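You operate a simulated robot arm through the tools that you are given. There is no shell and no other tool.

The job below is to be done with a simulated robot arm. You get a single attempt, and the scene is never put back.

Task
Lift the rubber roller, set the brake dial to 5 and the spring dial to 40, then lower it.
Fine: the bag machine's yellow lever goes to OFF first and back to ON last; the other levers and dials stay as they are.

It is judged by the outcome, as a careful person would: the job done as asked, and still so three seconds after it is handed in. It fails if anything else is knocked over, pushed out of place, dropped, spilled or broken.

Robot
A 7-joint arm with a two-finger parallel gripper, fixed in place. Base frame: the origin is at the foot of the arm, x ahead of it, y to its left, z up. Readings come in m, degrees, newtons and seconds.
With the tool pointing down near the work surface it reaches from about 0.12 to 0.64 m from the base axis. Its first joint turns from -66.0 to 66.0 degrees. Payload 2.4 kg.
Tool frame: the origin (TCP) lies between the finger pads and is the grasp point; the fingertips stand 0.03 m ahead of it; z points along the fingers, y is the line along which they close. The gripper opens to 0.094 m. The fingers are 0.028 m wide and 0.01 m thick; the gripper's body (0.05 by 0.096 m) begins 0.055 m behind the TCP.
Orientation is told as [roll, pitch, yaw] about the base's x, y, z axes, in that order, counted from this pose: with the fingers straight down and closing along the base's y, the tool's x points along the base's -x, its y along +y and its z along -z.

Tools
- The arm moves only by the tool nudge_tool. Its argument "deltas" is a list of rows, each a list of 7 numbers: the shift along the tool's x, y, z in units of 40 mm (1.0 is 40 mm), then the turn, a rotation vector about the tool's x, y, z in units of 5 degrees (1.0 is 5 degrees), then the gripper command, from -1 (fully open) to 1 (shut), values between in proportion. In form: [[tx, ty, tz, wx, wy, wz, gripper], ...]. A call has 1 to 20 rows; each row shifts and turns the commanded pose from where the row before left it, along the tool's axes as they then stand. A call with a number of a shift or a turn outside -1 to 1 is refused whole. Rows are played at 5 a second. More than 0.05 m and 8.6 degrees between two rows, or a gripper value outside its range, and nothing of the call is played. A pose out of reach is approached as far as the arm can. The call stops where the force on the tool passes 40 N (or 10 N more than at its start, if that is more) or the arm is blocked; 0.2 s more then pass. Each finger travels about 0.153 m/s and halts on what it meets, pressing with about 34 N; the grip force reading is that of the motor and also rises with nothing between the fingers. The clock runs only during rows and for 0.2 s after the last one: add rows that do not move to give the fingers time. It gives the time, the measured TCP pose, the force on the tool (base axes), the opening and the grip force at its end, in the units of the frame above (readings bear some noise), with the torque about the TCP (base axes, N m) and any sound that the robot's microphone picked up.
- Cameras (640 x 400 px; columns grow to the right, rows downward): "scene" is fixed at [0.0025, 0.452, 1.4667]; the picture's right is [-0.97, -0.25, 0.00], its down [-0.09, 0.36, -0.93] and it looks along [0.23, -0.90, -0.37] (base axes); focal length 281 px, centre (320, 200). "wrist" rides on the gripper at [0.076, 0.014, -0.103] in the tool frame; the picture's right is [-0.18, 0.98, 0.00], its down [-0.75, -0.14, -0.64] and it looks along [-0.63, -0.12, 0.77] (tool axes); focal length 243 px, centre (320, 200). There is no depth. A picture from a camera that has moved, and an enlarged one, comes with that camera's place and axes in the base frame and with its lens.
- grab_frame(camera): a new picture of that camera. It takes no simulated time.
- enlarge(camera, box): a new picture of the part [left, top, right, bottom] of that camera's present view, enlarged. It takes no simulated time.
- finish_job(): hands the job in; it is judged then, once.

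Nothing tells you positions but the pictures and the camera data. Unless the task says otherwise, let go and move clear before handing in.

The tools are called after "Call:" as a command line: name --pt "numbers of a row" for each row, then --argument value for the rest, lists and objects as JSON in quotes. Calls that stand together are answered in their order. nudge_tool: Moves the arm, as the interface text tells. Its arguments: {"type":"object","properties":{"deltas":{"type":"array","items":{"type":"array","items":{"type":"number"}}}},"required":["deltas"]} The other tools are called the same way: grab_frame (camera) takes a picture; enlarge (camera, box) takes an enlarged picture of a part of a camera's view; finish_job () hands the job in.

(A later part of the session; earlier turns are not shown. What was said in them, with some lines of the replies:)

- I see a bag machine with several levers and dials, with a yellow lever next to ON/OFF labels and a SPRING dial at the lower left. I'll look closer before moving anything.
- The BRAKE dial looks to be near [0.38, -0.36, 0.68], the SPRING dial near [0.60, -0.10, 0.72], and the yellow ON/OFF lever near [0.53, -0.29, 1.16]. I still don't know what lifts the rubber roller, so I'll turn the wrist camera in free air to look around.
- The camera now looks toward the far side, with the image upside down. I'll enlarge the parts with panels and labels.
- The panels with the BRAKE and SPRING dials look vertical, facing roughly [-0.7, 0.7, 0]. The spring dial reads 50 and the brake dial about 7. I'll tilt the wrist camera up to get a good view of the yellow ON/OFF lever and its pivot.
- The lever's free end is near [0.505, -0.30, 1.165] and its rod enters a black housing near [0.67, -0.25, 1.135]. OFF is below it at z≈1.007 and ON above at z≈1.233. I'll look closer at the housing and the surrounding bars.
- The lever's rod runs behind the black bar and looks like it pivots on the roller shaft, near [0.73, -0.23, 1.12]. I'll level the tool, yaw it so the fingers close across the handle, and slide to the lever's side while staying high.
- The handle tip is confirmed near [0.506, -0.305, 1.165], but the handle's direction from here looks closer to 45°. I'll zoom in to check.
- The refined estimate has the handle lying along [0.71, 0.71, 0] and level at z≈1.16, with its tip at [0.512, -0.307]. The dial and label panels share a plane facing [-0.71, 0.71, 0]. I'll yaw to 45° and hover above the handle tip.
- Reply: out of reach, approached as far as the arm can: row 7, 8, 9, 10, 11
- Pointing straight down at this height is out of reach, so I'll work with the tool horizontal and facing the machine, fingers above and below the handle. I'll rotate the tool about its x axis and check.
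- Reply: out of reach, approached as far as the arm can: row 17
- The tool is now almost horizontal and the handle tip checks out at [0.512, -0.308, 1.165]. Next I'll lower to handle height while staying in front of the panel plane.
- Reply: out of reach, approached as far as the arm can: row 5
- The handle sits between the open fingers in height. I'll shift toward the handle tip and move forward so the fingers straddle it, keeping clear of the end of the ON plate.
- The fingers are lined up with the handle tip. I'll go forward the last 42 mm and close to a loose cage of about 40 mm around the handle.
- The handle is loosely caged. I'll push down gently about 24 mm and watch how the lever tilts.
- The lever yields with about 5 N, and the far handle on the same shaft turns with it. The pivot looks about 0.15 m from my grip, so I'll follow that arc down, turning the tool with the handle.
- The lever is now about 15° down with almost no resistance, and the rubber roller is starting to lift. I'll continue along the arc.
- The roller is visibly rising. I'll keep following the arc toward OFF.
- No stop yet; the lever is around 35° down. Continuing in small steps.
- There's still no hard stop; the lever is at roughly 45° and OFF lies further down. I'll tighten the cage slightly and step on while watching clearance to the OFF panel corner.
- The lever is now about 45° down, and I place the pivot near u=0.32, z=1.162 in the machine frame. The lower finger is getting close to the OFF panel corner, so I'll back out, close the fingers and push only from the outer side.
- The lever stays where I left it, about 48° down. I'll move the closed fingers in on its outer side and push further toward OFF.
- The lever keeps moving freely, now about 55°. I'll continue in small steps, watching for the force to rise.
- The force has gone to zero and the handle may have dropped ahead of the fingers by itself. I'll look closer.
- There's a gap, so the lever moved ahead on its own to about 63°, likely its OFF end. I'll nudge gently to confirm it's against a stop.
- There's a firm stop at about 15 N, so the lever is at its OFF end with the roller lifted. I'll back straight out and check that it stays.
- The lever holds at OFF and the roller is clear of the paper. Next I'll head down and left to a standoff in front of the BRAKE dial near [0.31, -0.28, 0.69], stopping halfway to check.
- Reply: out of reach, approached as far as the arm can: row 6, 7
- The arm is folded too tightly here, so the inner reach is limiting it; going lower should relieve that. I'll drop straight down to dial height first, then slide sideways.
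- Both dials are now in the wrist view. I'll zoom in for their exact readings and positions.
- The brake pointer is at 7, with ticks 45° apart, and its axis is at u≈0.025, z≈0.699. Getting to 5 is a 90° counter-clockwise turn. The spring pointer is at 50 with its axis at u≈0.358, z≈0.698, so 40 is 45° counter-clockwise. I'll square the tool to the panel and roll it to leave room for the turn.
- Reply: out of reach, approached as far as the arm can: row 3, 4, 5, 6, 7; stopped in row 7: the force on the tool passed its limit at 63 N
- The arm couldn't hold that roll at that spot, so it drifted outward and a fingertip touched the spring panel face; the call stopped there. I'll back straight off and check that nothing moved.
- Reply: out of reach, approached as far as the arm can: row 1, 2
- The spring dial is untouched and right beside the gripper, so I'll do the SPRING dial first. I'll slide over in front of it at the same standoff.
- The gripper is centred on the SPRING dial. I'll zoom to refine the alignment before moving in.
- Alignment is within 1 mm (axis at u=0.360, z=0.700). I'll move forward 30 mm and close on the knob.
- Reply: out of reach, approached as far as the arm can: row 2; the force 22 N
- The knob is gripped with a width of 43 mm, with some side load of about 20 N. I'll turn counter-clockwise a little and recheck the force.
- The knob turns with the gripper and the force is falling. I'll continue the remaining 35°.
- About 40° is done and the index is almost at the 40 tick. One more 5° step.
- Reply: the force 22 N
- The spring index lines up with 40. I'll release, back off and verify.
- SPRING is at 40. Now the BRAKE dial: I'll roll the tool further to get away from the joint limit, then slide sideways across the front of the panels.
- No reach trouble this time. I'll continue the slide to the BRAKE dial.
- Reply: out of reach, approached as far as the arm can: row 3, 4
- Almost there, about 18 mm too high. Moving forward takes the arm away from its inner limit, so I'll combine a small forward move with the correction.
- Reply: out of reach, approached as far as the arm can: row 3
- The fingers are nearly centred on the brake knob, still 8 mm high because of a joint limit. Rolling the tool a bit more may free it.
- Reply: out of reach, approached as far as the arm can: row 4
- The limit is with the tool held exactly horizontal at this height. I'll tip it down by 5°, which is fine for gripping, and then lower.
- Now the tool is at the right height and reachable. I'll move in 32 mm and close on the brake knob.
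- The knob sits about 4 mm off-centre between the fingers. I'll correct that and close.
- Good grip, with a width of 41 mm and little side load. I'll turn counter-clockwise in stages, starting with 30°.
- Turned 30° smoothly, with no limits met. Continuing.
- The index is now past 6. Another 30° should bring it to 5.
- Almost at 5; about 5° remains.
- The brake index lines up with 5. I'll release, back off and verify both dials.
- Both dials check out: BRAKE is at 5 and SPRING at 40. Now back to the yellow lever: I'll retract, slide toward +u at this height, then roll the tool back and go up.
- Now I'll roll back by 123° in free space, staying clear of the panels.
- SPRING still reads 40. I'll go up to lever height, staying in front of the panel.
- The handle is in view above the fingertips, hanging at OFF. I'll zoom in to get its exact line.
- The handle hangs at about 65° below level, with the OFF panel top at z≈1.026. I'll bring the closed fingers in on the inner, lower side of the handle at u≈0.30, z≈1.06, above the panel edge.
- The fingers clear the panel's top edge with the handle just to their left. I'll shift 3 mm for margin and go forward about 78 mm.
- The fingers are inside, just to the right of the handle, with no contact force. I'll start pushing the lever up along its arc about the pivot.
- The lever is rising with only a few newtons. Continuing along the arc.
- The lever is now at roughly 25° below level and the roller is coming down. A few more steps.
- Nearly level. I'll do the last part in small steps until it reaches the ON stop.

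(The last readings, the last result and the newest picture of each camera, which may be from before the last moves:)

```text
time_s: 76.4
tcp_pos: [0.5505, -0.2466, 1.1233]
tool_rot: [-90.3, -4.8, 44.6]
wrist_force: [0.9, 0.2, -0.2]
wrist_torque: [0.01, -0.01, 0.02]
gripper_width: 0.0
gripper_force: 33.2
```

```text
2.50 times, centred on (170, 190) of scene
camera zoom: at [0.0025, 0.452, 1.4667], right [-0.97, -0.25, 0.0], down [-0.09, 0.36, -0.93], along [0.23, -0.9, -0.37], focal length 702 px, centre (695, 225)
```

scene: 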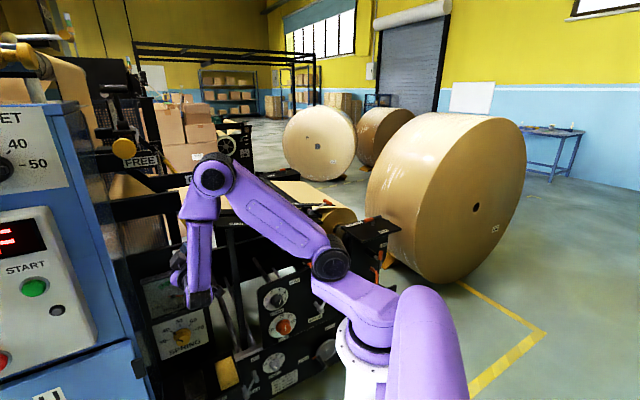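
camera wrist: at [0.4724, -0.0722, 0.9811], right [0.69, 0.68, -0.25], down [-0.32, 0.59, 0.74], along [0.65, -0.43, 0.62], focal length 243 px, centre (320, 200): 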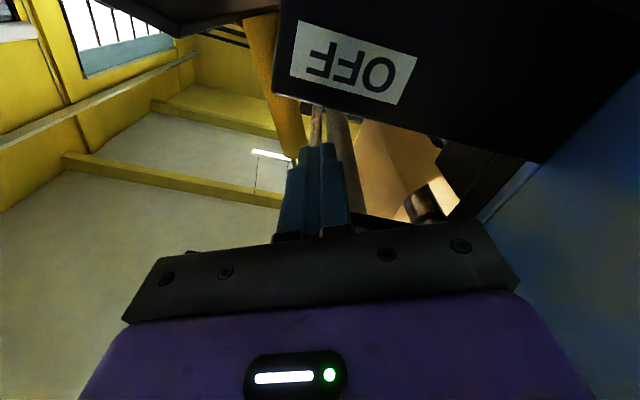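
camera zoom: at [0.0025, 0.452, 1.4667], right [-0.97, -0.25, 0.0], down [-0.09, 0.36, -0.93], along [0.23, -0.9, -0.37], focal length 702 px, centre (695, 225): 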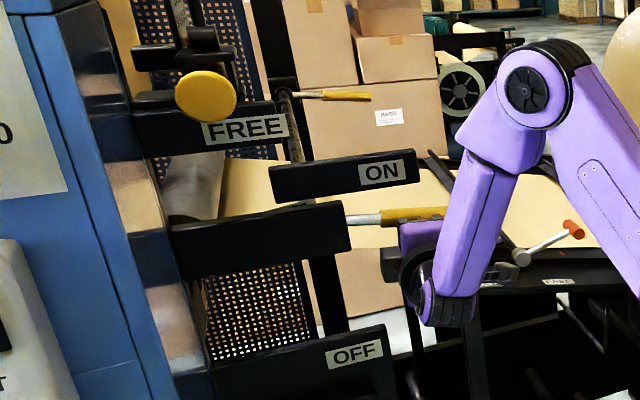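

About 6–8° remain to the original ON position. Continuing gently.

Call:
nudge_tool --pt "0.057 -0.223 0 0 0 -1 1" --pt "0.02 -0.12 0 0 0 -0.4 1" --pt "0 0 0 0 0 0 1"

Call:
enlarge --camera "wrist" --box '[230, 60, 430, 240]'

Call:
enlarge --camera "scene" --box '[170, 165, 270, 225]'

```text
time_s: 77.2
tcp_pos: [0.5485, -0.2481, 1.1387]
tool_rot: [-90.2, 2.1, 44.8]
wrist_force: [0.2, -1.0, 0.4]
wrist_torque: [0.0, 0.01, 0.03]
gripper_width: 0.0
gripper_force: 32.6
```

```text
2.22 times, centred on (330, 150) of wrist
camera zoom: at [0.4227, -0.2291, 1.1252], right [0.11, 0.1, -0.99], down [0.09, 0.99, 0.11], along [0.99, -0.1, 0.1], focal length 539 px, centre (298, 311)
```

zoom: 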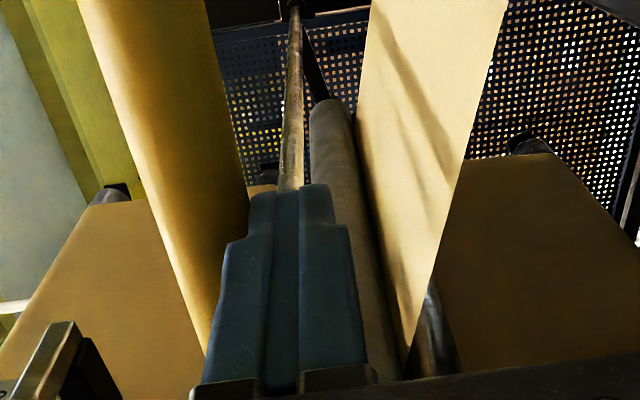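

```text
6.40 times, centred on (220, 195) of scene
camera zoom: at [0.0025, 0.452, 1.4667], right [-0.97, -0.25, 0.0], down [-0.09, 0.36, -0.93], along [0.23, -0.9, -0.37], focal length 1796 px, centre (960, 232)
```

zoom: 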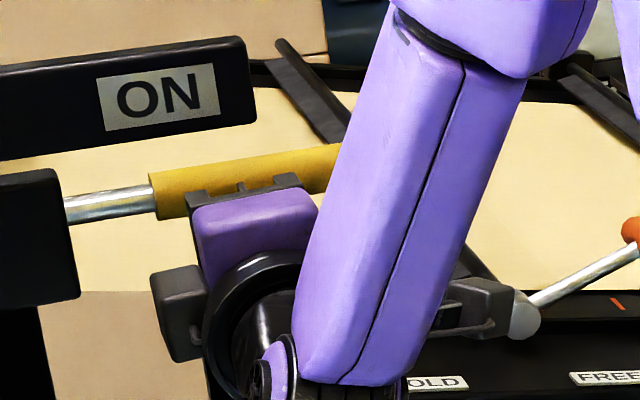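

The handle's outline now matches its original ON position. I'll nudge a bit further to confirm it's seated on the stop.

Call:
nudge_tool --pt "0 -0.06 0 0 0 0 1" --pt "0 -0.04 0 0 0 0 1" --pt "0 0 0 0 0 0 1"

Call:
enlarge --camera "scene" --box '[170, 165, 270, 225]'

Call:
enlarge --camera "wrist" --box '[230, 60, 430, 240]'

```text
time_s: 78.0
tcp_pos: [0.5486, -0.2478, 1.1386]
tool_rot: [-89.7, 2.3, 45.0]
wrist_force: [-2.4, 3.0, -22.3]
wrist_torque: [0.41, 0.04, -0.02]
gripper_width: 0.0
gripper_force: 33.3
```

```text
6.40 times, centred on (220, 195) of scene
camera zoom: at [0.0029, 0.4519, 1.4667], right [-0.97, -0.25, 0.0], down [-0.09, 0.36, -0.93], along [0.23, -0.9, -0.37], focal length 1796 px, centre (960, 232)
```

zoom: 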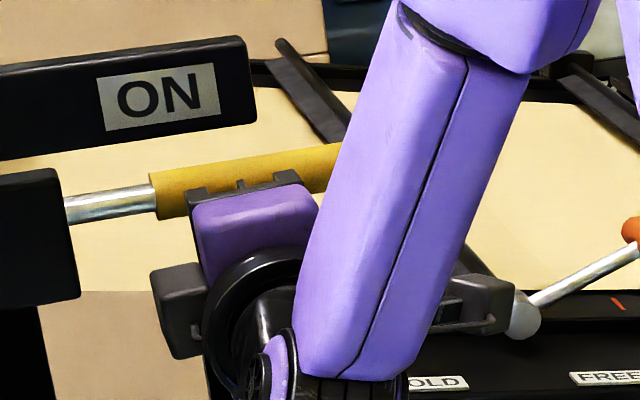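

```text
2.22 times, centred on (330, 150) of wrist
camera zoom: at [0.4226, -0.2292, 1.1269], right [0.1, 0.11, -0.99], down [0.09, 0.99, 0.11], along [0.99, -0.1, 0.09], focal length 539 px, centre (298, 311)
```

zoom: 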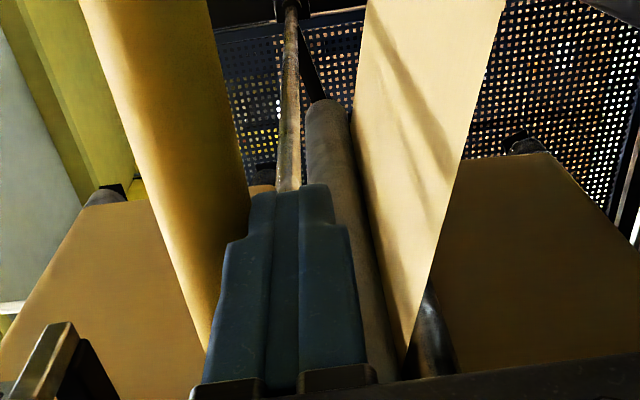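

That's a hard stop (22 N), so the lever is fully at ON. I'll drop off the handle, back straight out, and check everything.

Call:
nudge_tool --pt "0 0.25 0 0 0 0 1" --pt "0 0.1 0 0 0 0 1" --pt "0 0 -0.7 0 0 0 1" --pt "0 0 -0.7 0 0 0 1" --pt "0 0 -0.7 0 0 0 1" --pt "0 0 -0.7 0 0 0 1" --pt "0 0 -0.4 0 0 0 1" --pt "0 0 0 0 0 0 1"

Call:
grab_frame --camera "scene"

Call:
enlarge --camera "scene" --box '[80, 120, 240, 220]'

Call:
enlarge --camera "scene" --box '[140, 280, 360, 400]'

Call:
enlarge --camera "scene" --box '[200, 170, 400, 280]'

```text
time_s: 79.8
tcp_pos: [0.4583, -0.1574, 1.1259]
tool_rot: [-90.2, 2.1, 44.8]
wrist_force: [0.3, 0.9, 0.0]
wrist_torque: [0.02, -0.05, -0.03]
gripper_width: 0.0
gripper_force: 32.7
```

```text
taken
```

scene: 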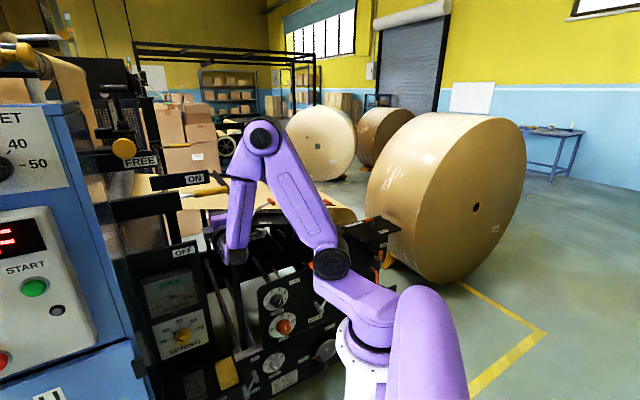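

```text
4.00 times, centred on (160, 170) of scene
camera zoom: at [0.0025, 0.452, 1.4667], right [-0.97, -0.25, 0.0], down [-0.09, 0.36, -0.93], along [0.23, -0.9, -0.37], focal length 1122 px, centre (960, 320)
```

zoom: 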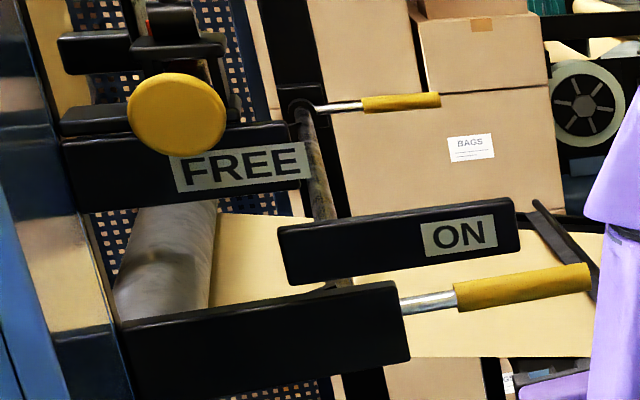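

```text
2.91 times, centred on (250, 340) of scene
camera zoom: at [0.0025, 0.452, 1.4667], right [-0.97, -0.25, 0.0], down [-0.09, 0.36, -0.93], along [0.23, -0.9, -0.37], focal length 816 px, centre (524, -207)
```

zoom: 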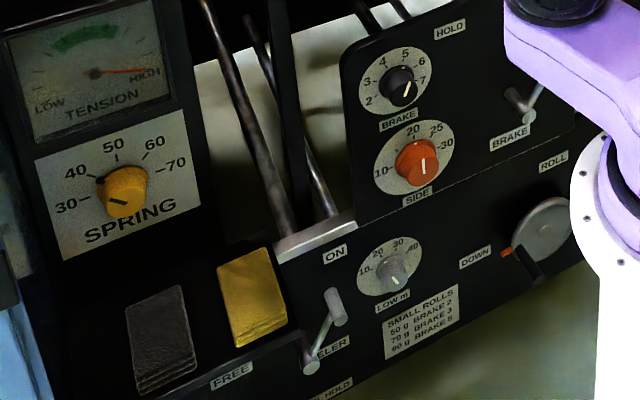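

```text
3.20 times, centred on (300, 225) of scene
camera zoom: at [0.0025, 0.452, 1.4667], right [-0.97, -0.25, 0.0], down [-0.09, 0.36, -0.93], along [0.23, -0.9, -0.37], focal length 898 px, centre (384, 120)
```

zoom: 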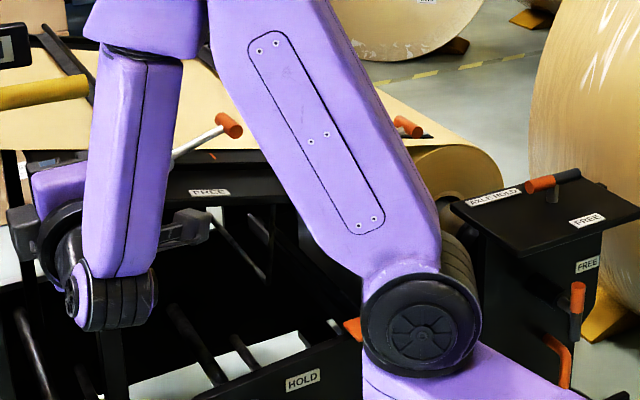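

The scene matches its starting state: lever at ON, roller down on the paper, other levers unchanged. I'll do a final close check of the two dials.

Call:
enlarge --camera "scene" --box '[245, 270, 315, 320]'

Call:
enlarge --camera "scene" --box '[150, 300, 220, 350]'

Call:
grab_frame --camera "wrist"

```text
8.00 times, centred on (280, 295) of scene
camera zoom: at [0.0025, 0.452, 1.4667], right [-0.97, -0.25, 0.0], down [-0.09, 0.36, -0.93], along [0.23, -0.9, -0.37], focal length 2245 px, centre (640, -560)
```

zoom: 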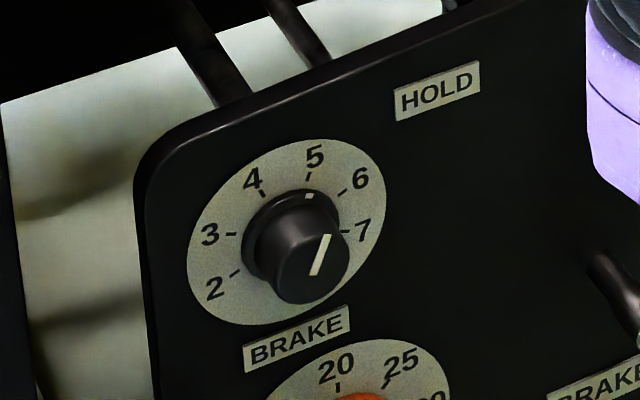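

```text
8.00 times, centred on (185, 325) of scene
camera zoom: at [0.0025, 0.452, 1.4667], right [-0.97, -0.25, 0.0], down [-0.09, 0.36, -0.93], along [0.23, -0.9, -0.37], focal length 2245 px, centre (1400, -800)
```

zoom: 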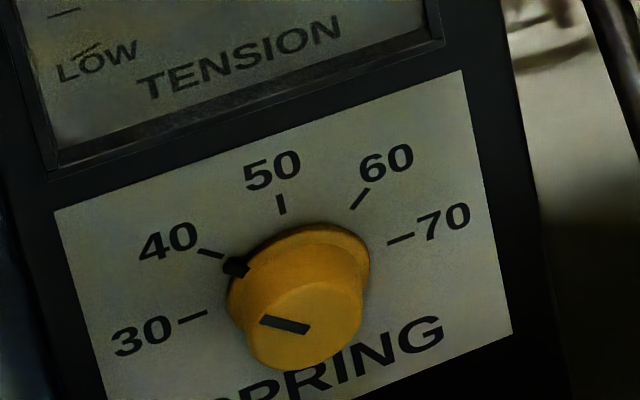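

```text
taken
camera wrist: at [0.332, -0.1391, 1.1133], right [0.11, 0.1, -0.99], down [0.09, 0.99, 0.11], along [0.99, -0.1, 0.1], focal length 243 px, centre (320, 200)
```

wrist: 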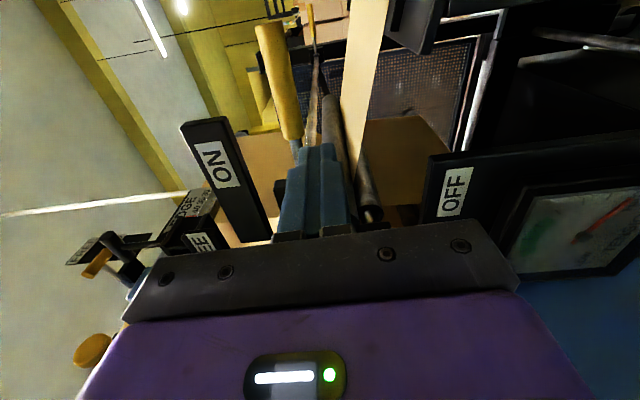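

The brake dial reads 5, the spring dial reads 40, the yellow lever is back at ON with the roller lowered, and the arm is clear of the machine. I'm handing the job in.

Call:
finish_job

```text
The job is handed in.
```

The job is done and handed in: the BRAKE dial is at 5, the SPRING dial is at 40, and the rubber roller is back down on the paper.

- **Yellow lever:** it went to OFF first, which lifted the roller. After both dials were set I pushed it back to ON, where it met a firm stop. It looked the same as at the start.
- **Dials:** I turned BRAKE from 7 to 5 and SPRING from 50 to 40. Both readings still held in the last close-up pictures.
- **Other controls:** the other levers and dials I could see in the final pictures were where they started. The robot arm blocked the camera's view of some of them.
- **Contact with the panel:** while turning near the SPRING dial, the arm drifted and a fingertip pressed on that panel's face at about 63 N. The call stopped there and I backed off. The dial hadn't moved, and I saw no damage.

I let go of everything and moved the arm clear before handing in.
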